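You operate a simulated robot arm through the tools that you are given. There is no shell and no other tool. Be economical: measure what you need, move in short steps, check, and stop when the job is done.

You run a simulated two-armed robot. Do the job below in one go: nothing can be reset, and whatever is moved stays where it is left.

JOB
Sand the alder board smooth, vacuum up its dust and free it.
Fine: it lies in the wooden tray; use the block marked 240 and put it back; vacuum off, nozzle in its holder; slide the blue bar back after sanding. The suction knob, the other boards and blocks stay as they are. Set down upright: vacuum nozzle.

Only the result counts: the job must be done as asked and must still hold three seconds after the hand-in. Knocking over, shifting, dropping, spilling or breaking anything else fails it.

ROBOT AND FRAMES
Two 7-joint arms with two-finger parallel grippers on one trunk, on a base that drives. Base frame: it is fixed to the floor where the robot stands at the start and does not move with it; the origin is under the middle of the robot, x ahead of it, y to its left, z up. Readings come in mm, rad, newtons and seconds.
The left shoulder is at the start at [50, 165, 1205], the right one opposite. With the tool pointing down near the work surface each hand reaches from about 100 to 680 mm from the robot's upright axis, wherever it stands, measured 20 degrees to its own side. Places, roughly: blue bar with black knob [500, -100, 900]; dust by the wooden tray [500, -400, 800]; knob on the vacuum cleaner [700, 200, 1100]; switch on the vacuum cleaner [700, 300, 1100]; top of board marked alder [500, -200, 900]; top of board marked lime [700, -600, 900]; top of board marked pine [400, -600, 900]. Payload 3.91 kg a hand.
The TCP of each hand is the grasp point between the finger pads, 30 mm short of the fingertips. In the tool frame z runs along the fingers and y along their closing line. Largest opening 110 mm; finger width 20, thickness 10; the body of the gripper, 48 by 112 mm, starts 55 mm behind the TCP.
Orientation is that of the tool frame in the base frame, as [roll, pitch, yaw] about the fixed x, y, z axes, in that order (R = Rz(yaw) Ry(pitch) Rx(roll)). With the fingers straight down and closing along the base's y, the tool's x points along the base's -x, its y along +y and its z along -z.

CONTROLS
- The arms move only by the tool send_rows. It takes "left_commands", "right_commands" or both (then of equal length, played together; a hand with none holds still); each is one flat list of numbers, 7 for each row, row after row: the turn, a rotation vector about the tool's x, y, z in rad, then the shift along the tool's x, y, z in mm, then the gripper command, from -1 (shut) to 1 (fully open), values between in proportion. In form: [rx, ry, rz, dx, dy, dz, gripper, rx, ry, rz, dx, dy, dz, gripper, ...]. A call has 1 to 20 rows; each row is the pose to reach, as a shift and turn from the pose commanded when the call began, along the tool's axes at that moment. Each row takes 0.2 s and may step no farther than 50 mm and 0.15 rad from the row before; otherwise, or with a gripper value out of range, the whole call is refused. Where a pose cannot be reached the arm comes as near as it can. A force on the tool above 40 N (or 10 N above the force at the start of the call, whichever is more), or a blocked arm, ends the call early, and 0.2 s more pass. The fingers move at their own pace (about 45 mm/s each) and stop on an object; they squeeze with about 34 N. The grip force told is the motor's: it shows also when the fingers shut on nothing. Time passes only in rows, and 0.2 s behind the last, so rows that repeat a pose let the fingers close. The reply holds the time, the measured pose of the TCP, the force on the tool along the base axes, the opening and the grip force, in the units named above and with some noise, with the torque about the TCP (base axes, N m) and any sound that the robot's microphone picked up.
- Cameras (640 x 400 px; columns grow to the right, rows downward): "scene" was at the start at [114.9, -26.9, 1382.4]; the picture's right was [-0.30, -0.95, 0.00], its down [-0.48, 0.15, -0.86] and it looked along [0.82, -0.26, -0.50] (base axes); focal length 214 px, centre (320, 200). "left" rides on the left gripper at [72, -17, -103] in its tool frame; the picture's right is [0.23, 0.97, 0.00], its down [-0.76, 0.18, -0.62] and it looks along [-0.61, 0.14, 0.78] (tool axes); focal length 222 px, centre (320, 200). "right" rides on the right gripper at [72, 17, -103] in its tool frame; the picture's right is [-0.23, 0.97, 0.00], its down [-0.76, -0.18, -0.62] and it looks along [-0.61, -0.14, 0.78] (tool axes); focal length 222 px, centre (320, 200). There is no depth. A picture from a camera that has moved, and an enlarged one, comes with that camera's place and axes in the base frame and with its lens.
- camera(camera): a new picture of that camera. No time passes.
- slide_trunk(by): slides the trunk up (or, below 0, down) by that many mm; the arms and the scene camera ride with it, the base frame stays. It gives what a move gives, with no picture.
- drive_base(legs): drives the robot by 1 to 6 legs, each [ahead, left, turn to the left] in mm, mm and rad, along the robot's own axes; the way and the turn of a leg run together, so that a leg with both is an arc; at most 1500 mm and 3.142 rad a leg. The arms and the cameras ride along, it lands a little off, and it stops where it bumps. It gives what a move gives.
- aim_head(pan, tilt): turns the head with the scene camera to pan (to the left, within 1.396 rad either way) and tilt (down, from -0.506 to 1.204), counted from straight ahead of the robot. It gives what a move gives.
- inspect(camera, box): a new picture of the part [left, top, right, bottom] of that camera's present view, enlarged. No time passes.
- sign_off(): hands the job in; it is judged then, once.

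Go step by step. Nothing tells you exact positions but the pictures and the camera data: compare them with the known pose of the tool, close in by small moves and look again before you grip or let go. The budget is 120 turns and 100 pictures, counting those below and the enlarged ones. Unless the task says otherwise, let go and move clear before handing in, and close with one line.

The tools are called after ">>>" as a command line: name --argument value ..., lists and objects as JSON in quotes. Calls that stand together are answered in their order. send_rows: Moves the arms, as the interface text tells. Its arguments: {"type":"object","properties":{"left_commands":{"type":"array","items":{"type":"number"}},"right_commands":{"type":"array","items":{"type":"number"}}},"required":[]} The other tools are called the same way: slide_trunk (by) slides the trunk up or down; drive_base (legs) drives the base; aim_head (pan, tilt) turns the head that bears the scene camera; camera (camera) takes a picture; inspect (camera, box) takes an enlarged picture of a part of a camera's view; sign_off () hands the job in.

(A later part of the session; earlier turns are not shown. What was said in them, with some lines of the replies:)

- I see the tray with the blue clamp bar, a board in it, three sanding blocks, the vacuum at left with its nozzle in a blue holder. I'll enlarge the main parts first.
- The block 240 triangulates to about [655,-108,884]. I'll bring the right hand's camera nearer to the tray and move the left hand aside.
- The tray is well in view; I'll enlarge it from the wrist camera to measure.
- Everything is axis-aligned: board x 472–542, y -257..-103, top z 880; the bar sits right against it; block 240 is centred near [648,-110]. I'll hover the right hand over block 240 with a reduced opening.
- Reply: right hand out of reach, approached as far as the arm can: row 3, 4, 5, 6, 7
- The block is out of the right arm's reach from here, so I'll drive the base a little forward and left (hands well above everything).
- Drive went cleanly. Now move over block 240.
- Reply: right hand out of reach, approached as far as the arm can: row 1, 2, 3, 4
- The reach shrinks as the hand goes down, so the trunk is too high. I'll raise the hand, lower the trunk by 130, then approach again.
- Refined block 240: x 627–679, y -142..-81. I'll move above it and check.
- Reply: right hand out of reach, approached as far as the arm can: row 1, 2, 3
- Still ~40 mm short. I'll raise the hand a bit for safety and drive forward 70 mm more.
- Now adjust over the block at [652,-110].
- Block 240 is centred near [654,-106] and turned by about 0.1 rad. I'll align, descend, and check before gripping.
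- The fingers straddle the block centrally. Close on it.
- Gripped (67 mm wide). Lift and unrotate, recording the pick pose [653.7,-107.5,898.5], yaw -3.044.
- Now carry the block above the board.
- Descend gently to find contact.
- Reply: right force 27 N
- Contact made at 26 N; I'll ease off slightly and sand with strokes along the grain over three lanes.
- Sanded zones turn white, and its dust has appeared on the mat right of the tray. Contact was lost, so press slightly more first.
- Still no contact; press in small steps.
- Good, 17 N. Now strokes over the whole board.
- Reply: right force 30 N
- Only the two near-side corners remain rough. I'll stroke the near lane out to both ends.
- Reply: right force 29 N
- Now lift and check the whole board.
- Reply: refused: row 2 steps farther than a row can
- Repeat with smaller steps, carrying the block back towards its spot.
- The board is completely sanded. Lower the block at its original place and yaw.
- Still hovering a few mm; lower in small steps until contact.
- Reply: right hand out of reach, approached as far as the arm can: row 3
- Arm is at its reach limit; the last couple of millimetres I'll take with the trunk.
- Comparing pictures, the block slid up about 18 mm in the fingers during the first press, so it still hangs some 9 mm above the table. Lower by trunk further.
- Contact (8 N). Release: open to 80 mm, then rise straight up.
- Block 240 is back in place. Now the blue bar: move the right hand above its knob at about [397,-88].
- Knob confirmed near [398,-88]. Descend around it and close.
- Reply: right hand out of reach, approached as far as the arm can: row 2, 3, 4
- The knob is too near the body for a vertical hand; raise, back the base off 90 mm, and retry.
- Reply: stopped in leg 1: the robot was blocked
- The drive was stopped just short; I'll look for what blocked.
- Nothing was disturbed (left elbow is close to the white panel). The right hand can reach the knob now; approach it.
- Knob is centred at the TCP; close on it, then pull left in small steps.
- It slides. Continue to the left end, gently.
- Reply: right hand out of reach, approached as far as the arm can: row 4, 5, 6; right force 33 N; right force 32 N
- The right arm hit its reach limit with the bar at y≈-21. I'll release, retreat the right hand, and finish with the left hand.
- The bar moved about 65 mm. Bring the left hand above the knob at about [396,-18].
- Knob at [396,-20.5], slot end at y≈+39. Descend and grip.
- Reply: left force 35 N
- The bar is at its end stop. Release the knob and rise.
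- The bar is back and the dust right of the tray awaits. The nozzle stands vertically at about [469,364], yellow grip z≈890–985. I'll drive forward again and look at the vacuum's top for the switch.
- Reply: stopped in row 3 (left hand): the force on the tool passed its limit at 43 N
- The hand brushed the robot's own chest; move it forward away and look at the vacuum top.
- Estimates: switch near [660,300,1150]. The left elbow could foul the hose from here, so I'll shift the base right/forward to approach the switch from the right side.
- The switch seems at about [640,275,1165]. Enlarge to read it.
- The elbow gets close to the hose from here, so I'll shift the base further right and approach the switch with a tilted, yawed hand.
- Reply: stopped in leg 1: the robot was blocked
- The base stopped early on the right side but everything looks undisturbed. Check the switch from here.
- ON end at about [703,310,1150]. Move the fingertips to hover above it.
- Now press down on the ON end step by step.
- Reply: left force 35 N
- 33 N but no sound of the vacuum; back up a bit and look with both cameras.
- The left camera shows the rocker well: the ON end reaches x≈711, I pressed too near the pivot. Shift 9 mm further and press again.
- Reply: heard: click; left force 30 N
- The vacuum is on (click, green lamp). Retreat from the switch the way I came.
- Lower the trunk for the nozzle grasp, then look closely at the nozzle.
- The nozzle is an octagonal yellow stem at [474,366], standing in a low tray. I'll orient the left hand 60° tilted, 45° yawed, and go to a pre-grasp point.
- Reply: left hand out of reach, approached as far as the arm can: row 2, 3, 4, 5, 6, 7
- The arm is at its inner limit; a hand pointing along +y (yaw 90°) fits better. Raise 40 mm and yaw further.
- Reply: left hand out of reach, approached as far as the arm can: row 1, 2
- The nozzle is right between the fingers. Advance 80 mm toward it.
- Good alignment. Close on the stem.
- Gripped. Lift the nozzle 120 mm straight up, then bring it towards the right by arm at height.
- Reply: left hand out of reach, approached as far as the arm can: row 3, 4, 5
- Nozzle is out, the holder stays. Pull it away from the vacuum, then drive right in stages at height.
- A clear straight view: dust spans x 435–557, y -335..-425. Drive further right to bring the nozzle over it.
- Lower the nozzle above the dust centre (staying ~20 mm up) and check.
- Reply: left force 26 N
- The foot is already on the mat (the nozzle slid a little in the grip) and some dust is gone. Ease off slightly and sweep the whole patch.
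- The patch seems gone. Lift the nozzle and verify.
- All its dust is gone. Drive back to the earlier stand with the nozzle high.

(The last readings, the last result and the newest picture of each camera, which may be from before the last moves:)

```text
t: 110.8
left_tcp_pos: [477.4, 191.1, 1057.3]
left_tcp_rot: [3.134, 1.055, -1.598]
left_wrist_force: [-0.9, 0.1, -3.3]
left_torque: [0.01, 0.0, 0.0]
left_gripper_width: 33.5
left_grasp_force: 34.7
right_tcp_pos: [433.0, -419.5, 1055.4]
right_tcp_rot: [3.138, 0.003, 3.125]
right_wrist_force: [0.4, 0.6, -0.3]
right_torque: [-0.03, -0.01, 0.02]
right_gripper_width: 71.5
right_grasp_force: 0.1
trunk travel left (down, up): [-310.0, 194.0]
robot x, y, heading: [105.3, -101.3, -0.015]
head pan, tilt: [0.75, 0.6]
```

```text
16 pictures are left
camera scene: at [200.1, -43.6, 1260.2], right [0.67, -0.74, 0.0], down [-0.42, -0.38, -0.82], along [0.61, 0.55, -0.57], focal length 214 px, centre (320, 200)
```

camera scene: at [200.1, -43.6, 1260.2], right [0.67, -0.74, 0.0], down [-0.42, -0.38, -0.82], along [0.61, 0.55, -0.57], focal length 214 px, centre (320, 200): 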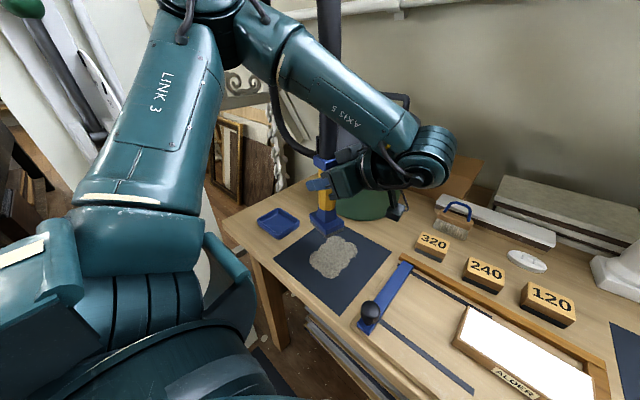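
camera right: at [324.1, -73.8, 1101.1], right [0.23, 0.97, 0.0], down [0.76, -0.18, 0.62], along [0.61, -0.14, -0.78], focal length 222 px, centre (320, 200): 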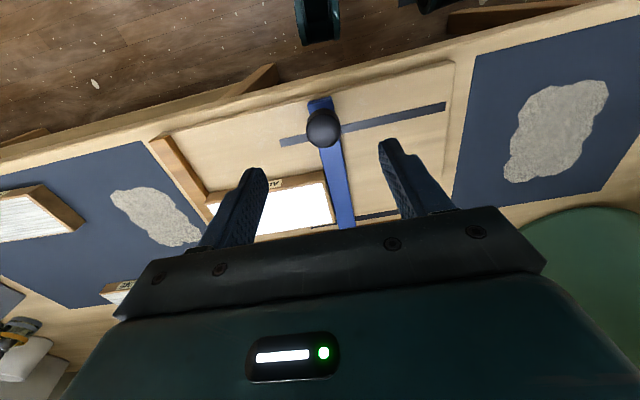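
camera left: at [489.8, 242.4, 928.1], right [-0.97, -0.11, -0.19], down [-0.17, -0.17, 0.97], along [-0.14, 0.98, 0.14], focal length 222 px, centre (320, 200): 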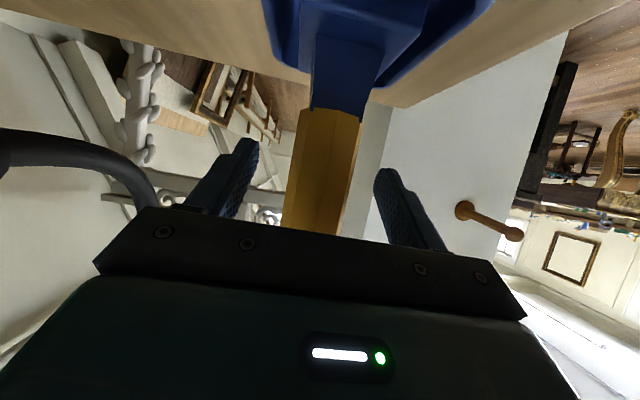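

Carry the nozzle by arm to above its holder, lowering only once past the other dust.

>>> send_rows --left_commands '[0, 0, 0, -18, 4, 32, -1, 0, 0, 0, -36, 8, 64, -1, -0.008, 0, -0.005, -54.2, 8, 95.7, -1, -0.0165, 0, -0.0094, -58, 6, 132, -1, -0.0165, 0, -0.0094, -60.7, 4, 168, -1, -0.0165, 0, -0.0094, -60.7, 4, 168, -1]'

>>> inspect --camera "scene" --box '[200, 130, 360, 250]'

>>> camera --camera "left"

```text
t: 112.2
left_tcp_pos: [495.2, 365.1, 1024.0]
left_tcp_rot: [3.134, 1.054, -1.58]
left_wrist_force: [0.5, 0.6, -3.4]
left_torque: [0.0, 0.01, 0.03]
left_gripper_width: 33.3
left_grasp_force: 34.0
left hand out of reach, approached as far as the arm can: row 3, 4, 5, 6
right_tcp_pos: [433.2, -419.9, 1055.0]
right_tcp_rot: [3.138, 0.002, 3.124]
right_wrist_force: [0.1, 0.0, -0.3]
right_torque: [0.01, -0.01, 0.02]
right_gripper_width: 71.8
right_grasp_force: 0.0
trunk travel left (down, up): [-310.0, 194.0]
robot x, y, heading: [101.7, -102.1, -0.017]
head pan, tilt: [0.75, 0.6]
```

```text
3.33 times, centred on (280, 190) of scene
camera zoom: at [200.0, -43.9, 1260.3], right [0.67, -0.74, 0.0], down [-0.42, -0.38, -0.83], along [0.61, 0.55, -0.56], focal length 715 px, centre (453, 233)
```

zoom: 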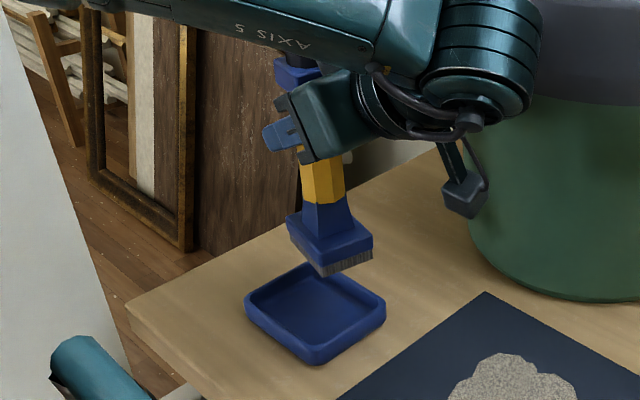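

```text
14 pictures are left
camera left: at [510.9, 240.2, 1012.4], right [-0.97, -0.11, -0.19], down [-0.17, -0.17, 0.97], along [-0.14, 0.98, 0.14], focal length 222 px, centre (320, 200)
```

left: 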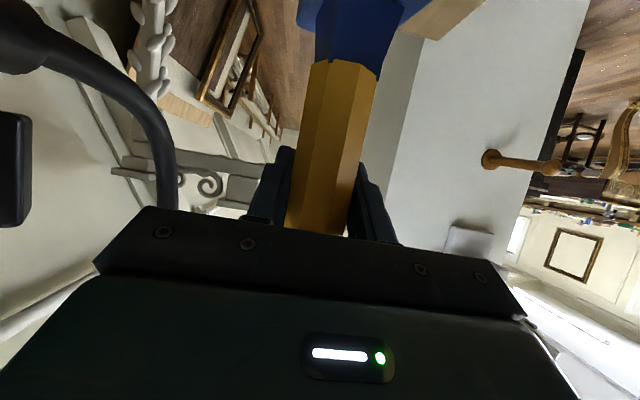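

The arm is at its inner limit (x 495 instead of 474), so back the base by 22 mm and re-adjust.

>>> drive_base --legs '[[-22, 0, 0]]'

>>> inspect --camera "scene" --box '[200, 130, 360, 250]'

```text
t: 113.0
left_tcp_pos: [473.3, 365.6, 1024.3]
left_tcp_rot: [3.137, 1.054, -1.578]
left_wrist_force: [-0.3, -0.3, -2.4]
left_torque: [0.01, -0.02, -0.02]
left_gripper_width: 33.0
left_grasp_force: 34.0
right_tcp_pos: [411.2, -419.0, 1055.7]
right_tcp_rot: [3.138, 0.003, 3.124]
right_wrist_force: [-0.1, 0.2, 0.5]
right_torque: [-0.01, 0.01, 0.02]
right_gripper_width: 71.5
right_grasp_force: 0.2
trunk travel left (down, up): [-310.0, 194.0]
robot x, y, heading: [84.2, -100.4, -0.018]
head pan, tilt: [0.75, 0.6]
```

```text
3.33 times, centred on (280, 190) of scene
camera zoom: at [177.4, -43.2, 1260.4], right [0.67, -0.74, 0.0], down [-0.42, -0.38, -0.83], along [0.61, 0.55, -0.56], focal length 715 px, centre (453, 233)
```

zoom: 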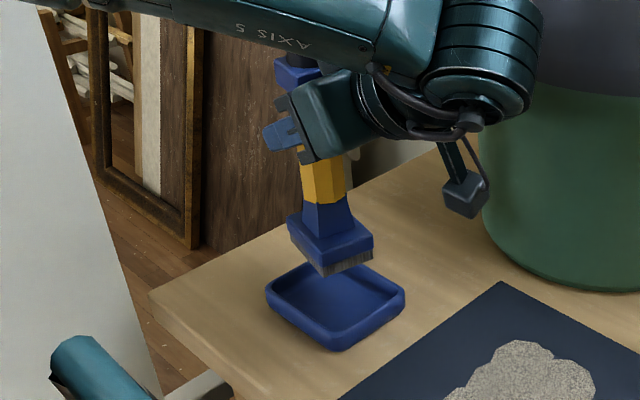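

Aligned with the recorded pose; descend to just above the holder and check.

>>> send_rows --left_commands '[0, 0, 0, 16, -0.5, 10, -1, 0, 0, 0, 32.5, -0.5, 19.6, -1, 0, 0, 0, 32.5, -0.5, 19.6, -1]'

>>> inspect --camera "scene" --box '[240, 160, 340, 235]'

```text
t: 113.8
left_tcp_pos: [473.6, 364.5, 987.1]
left_tcp_rot: [3.135, 1.056, -1.58]
left_wrist_force: [-0.6, -0.1, -2.1]
left_torque: [0.0, 0.02, 0.02]
left_gripper_width: 33.6
left_grasp_force: 34.1
right_tcp_pos: [412.0, -420.7, 1054.8]
right_tcp_rot: [3.138, 0.002, 3.123]
right_wrist_force: [0.1, -0.9, 0.0]
right_torque: [-0.04, 0.02, 0.01]
right_gripper_width: 71.7
right_grasp_force: 0.1
trunk travel left (down, up): [-310.0, 194.0]
robot x, y, heading: [79.2, -100.8, -0.018]
head pan, tilt: [0.75, 0.6]
```

```text
5.33 times, centred on (290, 198) of scene
camera zoom: at [178.1, -43.3, 1260.3], right [0.67, -0.74, 0.0], down [-0.42, -0.38, -0.82], along [0.61, 0.55, -0.57], focal length 1144 px, centre (480, 213)
```

zoom: 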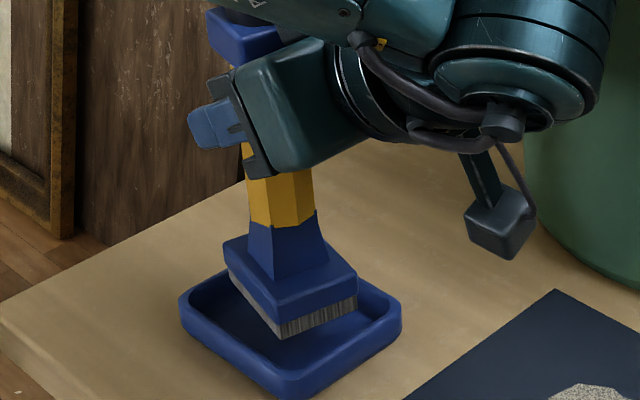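

>>> send_rows --left_commands '[0, 0, 0, 9.7, 0, 7.2, -1, 0, 0, 0, 13.2, 0, 9.2, -1, 0, 0, 0, 16.7, 0, 11.2, -1, 0, 0, 0, 16.7, 0, 11.2, -1]'

```text
t: 114.8
left_tcp_pos: [472.8, 368.0, 966.0]
left_tcp_rot: [3.137, 1.053, -1.578]
left_wrist_force: [-0.4, 0.0, -1.6]
left_torque: [0.02, 0.01, 0.0]
left_gripper_width: 33.6
left_grasp_force: 34.3
right_tcp_pos: [411.9, -419.4, 1055.9]
right_tcp_rot: [3.138, 0.002, 3.125]
right_wrist_force: [0.0, 0.2, -0.1]
right_torque: [0.0, 0.02, 0.03]
right_gripper_width: 71.6
right_grasp_force: 0.0
trunk travel left (down, up): [-310.0, 194.0]
robot x, y, heading: [82.9, -103.1, -0.017]
head pan, tilt: [0.75, 0.6]
```

Still free; lower in small steps to contact.

>>> send_rows --left_commands '[0, 0, 0, 1.7, 0, 1, -1, 0, 0, 0, 3.5, 0, 2, -1, 0, 0, 0, 5.2, 0, 3, -1]'

>>> inspect --camera "scene" --box '[240, 160, 340, 235]'

```text
t: 115.6
left_tcp_pos: [473.8, 368.2, 959.6]
left_tcp_rot: [3.137, 1.054, -1.578]
left_wrist_force: [0.3, 0.7, -3.0]
left_torque: [0.05, 0.03, 0.01]
left_gripper_width: 33.2
left_grasp_force: 33.9
right_tcp_pos: [411.3, -419.4, 1054.3]
right_tcp_rot: [3.138, 0.001, 3.124]
right_wrist_force: [-0.2, 0.4, -0.5]
right_torque: [0.02, -0.02, -0.01]
right_gripper_width: 71.4
right_grasp_force: 0.1
trunk travel left (down, up): [-310.0, 194.0]
robot x, y, heading: [85.5, -101.3, -0.018]
head pan, tilt: [0.75, 0.6]
```

```text
5.33 times, centred on (290, 198) of scene
camera zoom: at [178.2, -43.2, 1260.3], right [0.67, -0.74, 0.0], down [-0.42, -0.38, -0.82], along [0.61, 0.55, -0.57], focal length 1144 px, centre (480, 213)
```

zoom: 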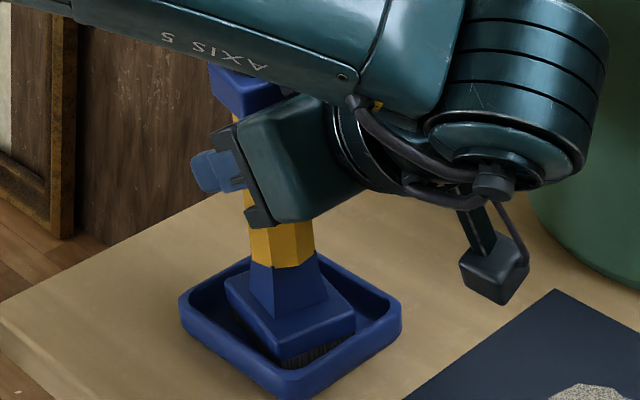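

>>> send_rows --left_commands '[0, 0, 0, 1.7, 0, 1, -1, 0, 0, 0, 3.5, 0, 2, -1, 0, 0, 0, 5.2, 0, 3, -1]'

```text
t: 116.4
left_tcp_pos: [473.7, 366.1, 957.8]
left_tcp_rot: [-3.134, 1.059, -1.566]
left_wrist_force: [0.6, 5.0, 25.2]
left_torque: [0.08, 0.23, 0.02]
left_gripper_width: 33.7
left_grasp_force: 33.9
right_tcp_pos: [410.1, -421.1, 1055.5]
right_tcp_rot: [3.135, 0.002, 3.125]
right_wrist_force: [-0.6, -0.3, -0.2]
right_torque: [-0.03, 0.0, 0.02]
right_gripper_width: 71.4
right_grasp_force: 0.0
trunk travel left (down, up): [-310.0, 194.0]
robot x, y, heading: [81.4, -102.9, -0.014]
head pan, tilt: [0.75, 0.6]
```

Seated (25 N). Ease off, open, and look before retreating.

>>> send_rows --left_commands '[0, 0, 0, -1, 0, -0.6, -1, 0, 0, 0, -1, 0, -0.6, 0, 0, 0, 0, -1, 0, -0.6, 0.45, 0, 0, 0, -1, 0, -0.6, 0.45, 0, 0, 0, -1, 0, -0.6, 0.45, 0, 0, 0, 19, 0, -35.5, 0.45, 0, 0, 0, 39, 0, -70.5, 0.45, 0, 0, 0, 53, 0, -95, 0.45]'

>>> camera --camera "scene"

```text
t: 118.2
left_tcp_pos: [472.2, 257.8, 955.0]
left_tcp_rot: [3.134, 1.056, -1.58]
left_wrist_force: [-0.5, 0.1, -0.1]
left_torque: [0.03, 0.0, 0.02]
left_gripper_width: 79.9
left_grasp_force: 0.1
right_tcp_pos: [410.9, -419.6, 1056.2]
right_tcp_rot: [3.138, 0.001, 3.124]
right_wrist_force: [-0.2, -0.2, 0.8]
right_torque: [-0.02, 0.01, 0.0]
right_gripper_width: 71.3
right_grasp_force: 0.1
trunk travel left (down, up): [-310.0, 194.0]
robot x, y, heading: [85.5, -104.2, -0.013]
head pan, tilt: [0.75, 0.6]
```

```text
10 pictures are left
camera scene: at [178.1, -43.7, 1260.3], right [0.67, -0.74, 0.0], down [-0.42, -0.38, -0.83], along [0.61, 0.55, -0.56], focal length 214 px, centre (320, 200)
```

scene: 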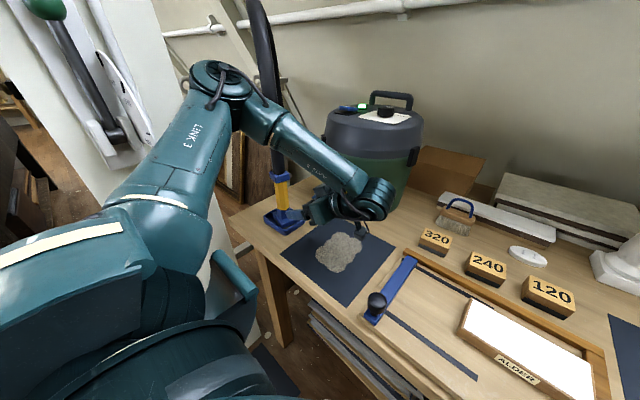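

Nozzle stands upright in its holder. Now to switch off: raise the trunk, then bring the left hand up and back to the earlier pressing orientation.

>>> slide_trunk --by 120

>>> send_rows --left_commands '[0, 0, 0, -18.6, 7.4, -26.6, -1, 0.125, 0, 0.071, -37, 14.8, -53, -1, 0.25, 0, 0.142, -55.7, 22, -80, -1, 0.376, 0, 0.213, -74, 30, -106, -1, 0.501, 0, 0.284, -93, 37, -133, -1, 0.626, 0, 0.355, -111, 44.6, -159, -1, 0.752, 0, 0.426, -130, 52, -186, -1, 0.877, 0, 0.497, -130, 52, -186, -1]'

>>> send_rows --left_commands '[0, 0.1, 0, 0, 0, 0, -1, 0, 0.2, 0, 0, 0, 0, -1, 0, 0.308, 0, 0, 0, 0, -1]'

```text
t: 119.7
left_tcp_pos: [472.1, 258.7, 1075.1]
left_tcp_rot: [3.135, 1.054, -1.581]
left_wrist_force: [0.7, 0.3, -0.2]
left_torque: [-0.01, 0.01, -0.03]
left_gripper_width: 79.8
left_grasp_force: 0.0
right_tcp_pos: [411.9, -418.8, 1174.5]
right_tcp_rot: [3.138, 0.001, 3.124]
right_wrist_force: [1.1, -0.4, 0.0]
right_torque: [0.04, -0.02, 0.0]
right_gripper_width: 71.6
right_grasp_force: 0.1
trunk travel left (down, up): [-430.0, 74.0]
robot x, y, heading: [82.3, -103.5, -0.015]
head pan, tilt: [0.75, 0.6]
```

```text
t: 121.5
left_tcp_pos: [422.9, 161.1, 1281.9]
left_tcp_rot: [-3.141, 1.05, -2.585]
left_wrist_force: [1.1, -0.6, -0.3]
left_torque: [0.03, 0.01, -0.01]
left_gripper_width: 0.0
left_grasp_force: 34.0
left hand out of reach, approached as far as the arm can: row 8
right_tcp_pos: [411.2, -418.7, 1176.0]
right_tcp_rot: [3.14, 0.003, 3.125]
right_wrist_force: [0.3, -0.2, -1.0]
right_torque: [-0.02, 0.03, 0.02]
right_gripper_width: 71.8
right_grasp_force: 0.0
trunk travel left (down, up): [-430.0, 74.0]
robot x, y, heading: [85.1, -100.3, -0.014]
head pan, tilt: [0.75, 0.6]
```

```text
t: 122.3
left_tcp_pos: [423.7, 160.7, 1282.2]
left_tcp_rot: [3.14, 0.742, -2.583]
left_wrist_force: [0.4, -0.8, 0.3]
left_torque: [0.03, -0.02, 0.0]
left_gripper_width: 0.0
left_grasp_force: 34.1
right_tcp_pos: [411.2, -418.4, 1175.6]
right_tcp_rot: [3.137, 0.003, 3.124]
right_wrist_force: [-0.6, -0.1, 0.2]
right_torque: [-0.04, -0.03, 0.01]
right_gripper_width: 71.6
right_grasp_force: 0.0
trunk travel left (down, up): [-430.0, 74.0]
robot x, y, heading: [85.3, -99.5, -0.02]
head pan, tilt: [0.75, 0.6]
```

>>> drive_base --legs '[[90, 10, 0.016]]'

>>> aim_head --pan 0.4 --tilt 0.6

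```text
t: 123.4
left_tcp_pos: [508.2, 175.2, 1281.1]
left_tcp_rot: [3.14, 0.743, -2.566]
left_wrist_force: [-0.4, 0.0, 0.3]
left_torque: [0.03, 0.01, 0.03]
left_gripper_width: 0.0
left_grasp_force: 33.9
right_tcp_pos: [504.8, -405.1, 1174.3]
right_tcp_rot: [3.139, 0.002, 3.138]
right_wrist_force: [0.5, 0.5, -0.2]
right_torque: [0.0, 0.03, 0.03]
right_gripper_width: 71.7
right_grasp_force: 0.2
trunk travel left (down, up): [-430.0, 74.0]
robot x, y, heading: [171.0, -94.9, -0.003]
head pan, tilt: [0.75, 0.6]
```

```text
t: 124.3
left_tcp_pos: [507.0, 175.2, 1282.2]
left_tcp_rot: [3.141, 0.742, -2.568]
left_wrist_force: [0.0, 0.1, -0.6]
left_torque: [0.0, 0.01, 0.01]
left_gripper_width: 0.0
left_grasp_force: 34.0
right_tcp_pos: [504.9, -406.4, 1175.2]
right_tcp_rot: [3.139, 0.002, 3.137]
right_wrist_force: [-0.1, 0.9, 0.0]
right_torque: [0.01, -0.01, 0.03]
right_gripper_width: 71.5
right_grasp_force: 0.0
trunk travel left (down, up): [-430.0, 74.0]
robot x, y, heading: [172.9, -94.5, -0.002]
head pan, tilt: [0.4, 0.6]
```

Hover above the OFF end (about [657,310]).

>>> send_rows --left_commands '[0, 0, 0, -17, 6.5, 36.5, -1, 0, 0, 0, -34, 13, 73, -1, 0, 0, 0, -51, 19.5, 109.5, -1, 0, 0, 0, -68, 26, 146, -1, 0, 0, 0, -84.9, 32.3, 182.4, -1, 0, 0, 0, -84.9, 32.3, 182.4, -1]'

>>> camera --camera "left"

```text
t: 125.7
left_tcp_pos: [644.1, 303.6, 1206.1]
left_tcp_rot: [3.14, 0.744, -2.567]
left_wrist_force: [0.0, -0.5, 1.0]
left_torque: [-0.01, 0.02, 0.01]
left_gripper_width: 0.1
left_grasp_force: 33.6
right_tcp_pos: [504.3, -406.5, 1175.9]
right_tcp_rot: [3.137, 0.005, 3.137]
right_wrist_force: [0.1, -0.4, -1.0]
right_torque: [-0.01, -0.01, 0.0]
right_gripper_width: 71.6
right_grasp_force: 0.0
trunk travel left (down, up): [-430.0, 74.0]
robot x, y, heading: [170.5, -93.0, -0.001]
head pan, tilt: [0.4, 0.6]
```

```text
9 pictures are left
camera left: at [549.3, 223.2, 1233.7], right [-0.67, 0.73, -0.15], down [0.02, 0.22, 0.97], along [0.74, 0.65, -0.16], focal length 222 px, centre (320, 200)
```

left: 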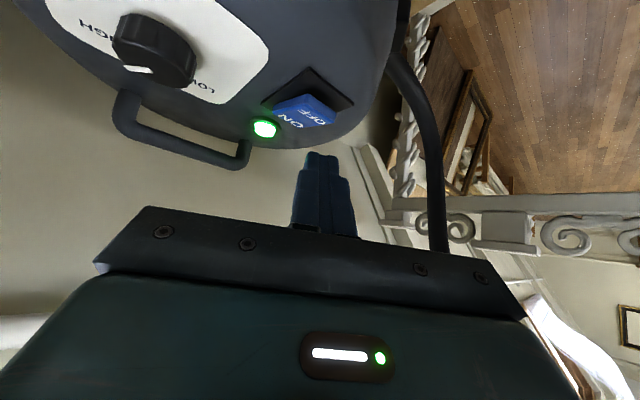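

Geometry fits; shift 4 mm and press down.

>>> send_rows --left_commands '[0, 0, 0, 5, -3, 9.3, -1, 0, 0, 0, 12.8, -3, 18.1, -1, 0, 0, 0, 16.2, -3, 21.8, -1, 0, 0, 0, 18.2, -3, 24, -1, 0, 0, 0, 20.2, -3, 26.2, -1, 0, 0, 0, 22.3, -3, 28.4, -1, 0, 0, 0, 23.6, -3, 29.9, -1]'

>>> camera --camera "left"

```text
t: 127.3
left_tcp_pos: [648.9, 303.2, 1168.0]
left_tcp_rot: [3.141, 0.743, -2.568]
left_wrist_force: [0.0, 0.6, 0.4]
left_torque: [-0.01, 0.01, 0.02]
left_gripper_width: 0.1
left_grasp_force: 33.9
right_tcp_pos: [502.7, -405.0, 1175.3]
right_tcp_rot: [3.137, 0.003, 3.14]
right_wrist_force: [-0.8, -0.2, -0.7]
right_torque: [0.02, -0.01, 0.0]
right_gripper_width: 71.5
right_grasp_force: 0.0
trunk travel left (down, up): [-430.0, 74.0]
robot x, y, heading: [171.4, -90.7, -0.004]
head pan, tilt: [0.4, 0.6]
```

```text
8 pictures are left
camera left: at [554.1, 222.4, 1195.2], right [-0.67, 0.73, -0.15], down [0.02, 0.22, 0.97], along [0.74, 0.65, -0.16], focal length 222 px, centre (320, 200)
```

left: 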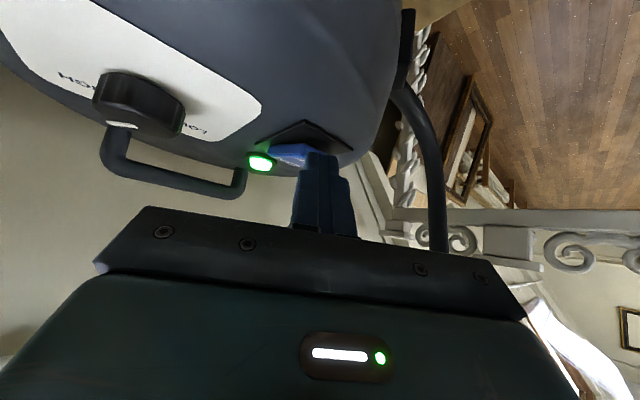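

Just above it; keep pressing.

>>> send_rows --left_commands '[0, 0, 0, 1.7, 0, 1.8, -1, 0, 0, 0, 3.4, 0, 3.7, -1, 0, 0, 0, 5.1, 0, 5.5, -1, 0, 0, 0, 6.8, 0, 7.4, -1]'

```text
t: 128.3
left_tcp_pos: [647.6, 302.8, 1158.2]
left_tcp_rot: [3.14, 0.744, -2.568]
left_wrist_force: [-16.1, 0.2, 0.1]
left_torque: [-0.03, 0.37, 0.04]
left_gripper_width: 0.0
left_grasp_force: 34.4
right_tcp_pos: [502.3, -405.5, 1176.1]
right_tcp_rot: [3.139, 0.004, 3.141]
right_wrist_force: [-0.1, -0.7, 0.3]
right_torque: [0.03, 0.01, 0.01]
right_gripper_width: 71.5
right_grasp_force: 0.1
trunk travel left (down, up): [-430.0, 74.0]
robot x, y, heading: [171.6, -92.6, -0.004]
head pan, tilt: [0.4, 0.6]
heard: click
```

Click heard. Back off (up and slightly toward me) and check the lamp.

>>> send_rows --left_commands '[0, 0, 0, -3, 0, -8, -1, 0, 0, 0, -16, 0, -24, -1, 0, 0, 0, -36, 0, -46, -1, 0, 0, 0, -40, -5, -90, -1, 0, 0, 0, -30, -12, -135, -1, 0, 0, 0, -10, -20, -178, -1]'

>>> inspect --camera "scene" --box '[200, 110, 340, 210]'

```text
t: 129.7
left_tcp_pos: [565.0, 223.1, 1292.6]
left_tcp_rot: [3.14, 0.744, -2.568]
left_wrist_force: [1.0, -1.1, -0.1]
left_torque: [0.01, 0.01, -0.02]
left_gripper_width: 0.0
left_grasp_force: 34.0
right_tcp_pos: [503.1, -406.4, 1175.1]
right_tcp_rot: [3.138, 0.003, 3.139]
right_wrist_force: [-0.9, -0.3, 0.4]
right_torque: [-0.01, -0.05, 0.01]
right_gripper_width: 71.4
right_grasp_force: 0.0
trunk travel left (down, up): [-430.0, 74.0]
robot x, y, heading: [171.0, -93.6, -0.001]
head pan, tilt: [0.4, 0.6]
heard: click
```

```text
4.00 times, centred on (270, 160) of scene
camera zoom: at [281.3, -59.4, 1380.3], right [0.39, -0.92, 0.0], down [-0.52, -0.22, -0.83], along [0.76, 0.32, -0.56], focal length 858 px, centre (520, 360)
```

zoom: 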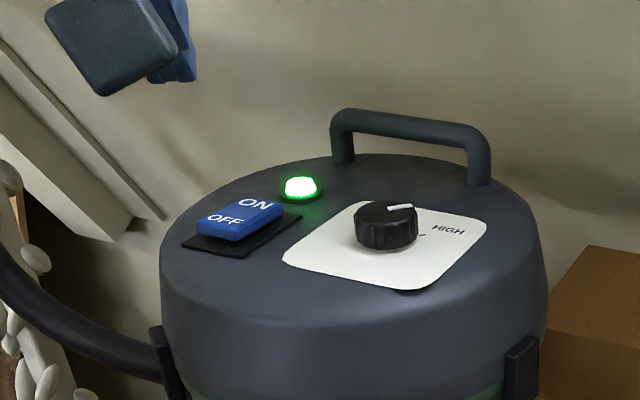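

It clicked off but my finger caught the rocker on the way up and flipped it back on. I'll press again ~11 mm further in, on top of the OFF end, and lift straight up.

>>> send_rows --left_commands '[0, 0, 0, -5.8, 3.4, 38.4, -1, 0, 0, 0, -11.5, 6.8, 76.8, -1, 0, 0, 0, -17.3, 10.3, 115.2, -1, 0, 0, 0, -23, 13.7, 153.6, -1, 0, 0, 0, -23, 13.7, 153.6, -1]'

>>> inspect --camera "left" --box '[240, 70, 400, 190]'

```text
t: 130.9
left_tcp_pos: [659.2, 301.0, 1197.3]
left_tcp_rot: [3.142, 0.744, -2.568]
left_wrist_force: [0.6, 0.3, -0.1]
left_torque: [-0.01, -0.03, -0.04]
left_gripper_width: 0.0
left_grasp_force: 34.0
right_tcp_pos: [504.8, -405.7, 1174.6]
right_tcp_rot: [3.138, 0.004, 3.138]
right_wrist_force: [-0.1, -0.2, 0.5]
right_torque: [0.03, -0.01, 0.0]
right_gripper_width: 71.6
right_grasp_force: 0.0
trunk travel left (down, up): [-430.0, 74.0]
robot x, y, heading: [171.4, -92.4, -0.002]
head pan, tilt: [0.4, 0.6]
```

```text
3.33 times, centred on (320, 130) of left
camera zoom: at [564.9, 219.6, 1224.7], right [-0.67, 0.73, -0.15], down [0.02, 0.22, 0.97], along [0.74, 0.65, -0.16], focal length 740 px, centre (320, 433)
```

zoom: 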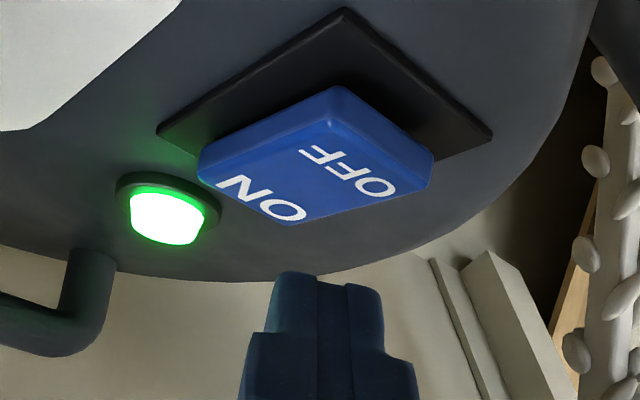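

Position looks right. Press down here.

>>> send_rows --left_commands '[0, 0, 0, 8.1, 0, 8.8, -1, 0, 0, 0, 14.9, 0, 16.2, -1, 0, 0, 0, 17.6, 0, 19.2, -1, 0, 0, 0, 19.6, 0, 21.4, -1, 0, 0, 0, 21.6, 0, 23.6, -1, 0, 0, 0, 23.7, 0, 25.8, -1]'

```text
t: 132.3
left_tcp_pos: [658.4, 299.9, 1164.9]
left_tcp_rot: [-3.14, 0.746, -2.566]
left_wrist_force: [0.0, 1.0, 4.8]
left_torque: [0.03, -0.1, 0.01]
left_gripper_width: 0.0
left_grasp_force: 33.8
right_tcp_pos: [504.0, -404.8, 1174.8]
right_tcp_rot: [3.138, 0.003, 3.139]
right_wrist_force: [0.8, 0.6, -0.1]
right_torque: [0.0, -0.01, 0.03]
right_gripper_width: 71.4
right_grasp_force: 0.1
trunk travel left (down, up): [-430.0, 74.0]
robot x, y, heading: [172.5, -93.4, -0.004]
head pan, tilt: [0.4, 0.6]
heard: click
```

Click at the top surface. Lift straight up and check the lamp.

>>> send_rows --left_commands '[0, 0, 0, -13.5, 0, -14.7, -1, 0, 0, 0, -34, 0, -37, -1, 0, 0, 0, -54, 0, -59, -1]'

>>> inspect --camera "scene" --box '[200, 110, 340, 210]'

```text
t: 133.1
left_tcp_pos: [659.3, 300.8, 1243.1]
left_tcp_rot: [3.14, 0.743, -2.57]
left_wrist_force: [0.3, -0.3, -0.3]
left_torque: [0.02, 0.01, 0.0]
left_gripper_width: 0.3
left_grasp_force: 34.5
right_tcp_pos: [504.6, -404.9, 1174.8]
right_tcp_rot: [3.138, 0.001, 3.136]
right_wrist_force: [0.0, 0.3, 0.0]
right_torque: [0.0, -0.01, -0.02]
right_gripper_width: 71.6
right_grasp_force: 0.1
trunk travel left (down, up): [-430.0, 74.0]
robot x, y, heading: [170.8, -93.7, -0.003]
head pan, tilt: [0.4, 0.6]
```

```text
4.00 times, centred on (270, 160) of scene
camera zoom: at [281.9, -58.8, 1380.3], right [0.39, -0.92, 0.0], down [-0.52, -0.22, -0.83], along [0.76, 0.32, -0.56], focal length 858 px, centre (520, 360)
```

zoom: 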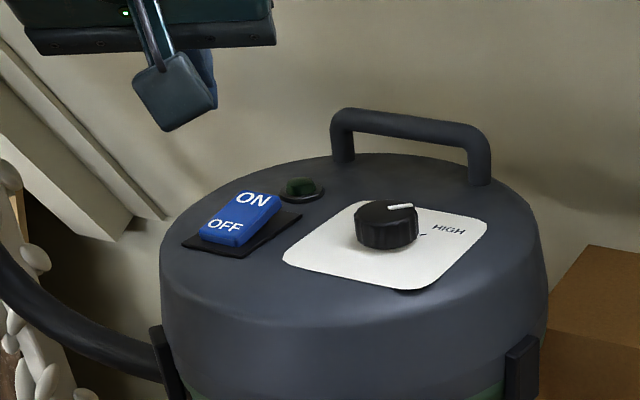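

The vacuum is off. Retreat the arm clear and take a last overall look.

>>> send_rows --left_commands '[0, 0, 0, 0, -4, -45, -1, 0, 0, 0, 10, -8, -90, -1, 0, 0, 0, 25, -14, -130, -1, 0, 0, 0, 40, -20, -170, -1]'

>>> drive_base --legs '[[-80, 0, 0]]'

>>> aim_head --pan 0.1 --tilt 0.65

>>> camera --camera "scene"

>>> inspect --camera "scene" --box '[0, 200, 240, 380]'

```text
t: 134.1
left_tcp_pos: [548.1, 203.9, 1339.4]
left_tcp_rot: [3.14, 0.744, -2.566]
left_wrist_force: [0.2, 0.6, 0.2]
left_torque: [0.02, -0.01, -0.04]
left_gripper_width: 0.1
left_grasp_force: 33.7
right_tcp_pos: [503.6, -406.3, 1174.8]
right_tcp_rot: [3.14, 0.003, 3.138]
right_wrist_force: [0.4, 0.5, 0.0]
right_torque: [0.02, 0.01, 0.02]
right_gripper_width: 71.2
right_grasp_force: 0.1
trunk travel left (down, up): [-430.0, 74.0]
robot x, y, heading: [167.9, -94.4, 0.001]
head pan, tilt: [0.4, 0.6]
```

```text
t: 135.1
left_tcp_pos: [468.8, 205.0, 1340.8]
left_tcp_rot: [3.141, 0.746, -2.566]
left_wrist_force: [-1.2, -0.1, -0.4]
left_torque: [0.04, -0.02, -0.01]
left_gripper_width: 0.0
left_grasp_force: 34.3
right_tcp_pos: [424.1, -405.2, 1175.2]
right_tcp_rot: [3.138, 0.004, 3.139]
right_wrist_force: [0.2, -0.7, 0.6]
right_torque: [-0.01, 0.0, -0.01]
right_gripper_width: 71.6
right_grasp_force: 0.1
trunk travel left (down, up): [-430.0, 74.0]
robot x, y, heading: [90.4, -90.4, -0.002]
head pan, tilt: [0.4, 0.6]
```

```text
t: 135.9
left_tcp_pos: [468.9, 204.1, 1341.5]
left_tcp_rot: [3.141, 0.744, -2.568]
left_wrist_force: [-0.1, -0.8, 0.4]
left_torque: [-0.01, 0.0, 0.01]
left_gripper_width: 0.1
left_grasp_force: 33.4
right_tcp_pos: [424.5, -404.1, 1174.3]
right_tcp_rot: [3.139, 0.001, 3.139]
right_wrist_force: [0.5, 0.1, -1.2]
right_torque: [0.01, 0.03, 0.04]
right_gripper_width: 71.4
right_grasp_force: 0.1
trunk travel left (down, up): [-430.0, 74.0]
robot x, y, heading: [88.8, -94.9, 0.001]
head pan, tilt: [0.099, 0.649]
```

```text
4 pictures are left
camera scene: at [207.4, -84.0, 1376.0], right [0.1, -0.99, 0.0], down [-0.6, -0.06, -0.8], along [0.79, 0.08, -0.6], focal length 214 px, centre (320, 200)
```

scene: 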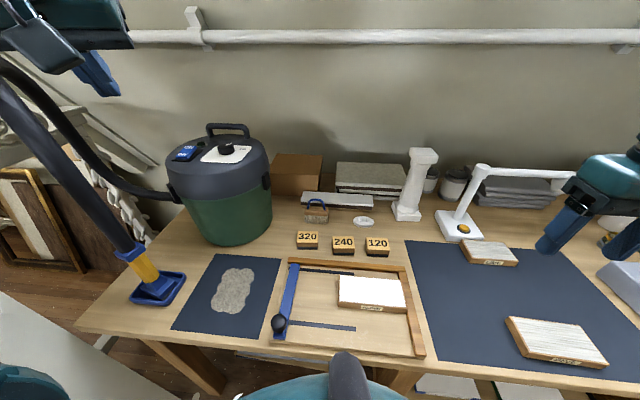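

```text
2.22 times, centred on (120, 290) of scene
camera zoom: at [207.4, -84.0, 1376.0], right [0.1, -0.99, 0.0], down [-0.6, -0.06, -0.8], along [0.79, 0.08, -0.6], focal length 477 px, centre (764, 0)
```

zoom: 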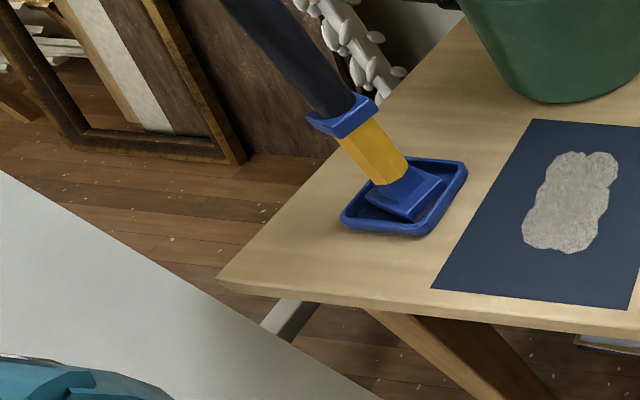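

The board is white and free, with the bar at its end stop and its dust gone. Block 240 is back, the nozzle stands in its holder and the vacuum is off, so I'm handing in.

>>> sign_off

```text
The job is handed in.
```

The alder board is sanded smooth with block 240, its dust is vacuumed up, and it is free with the blue bar slid back. The block is back in its place, the vacuum is off, and the nozzle stands upright in its holder.
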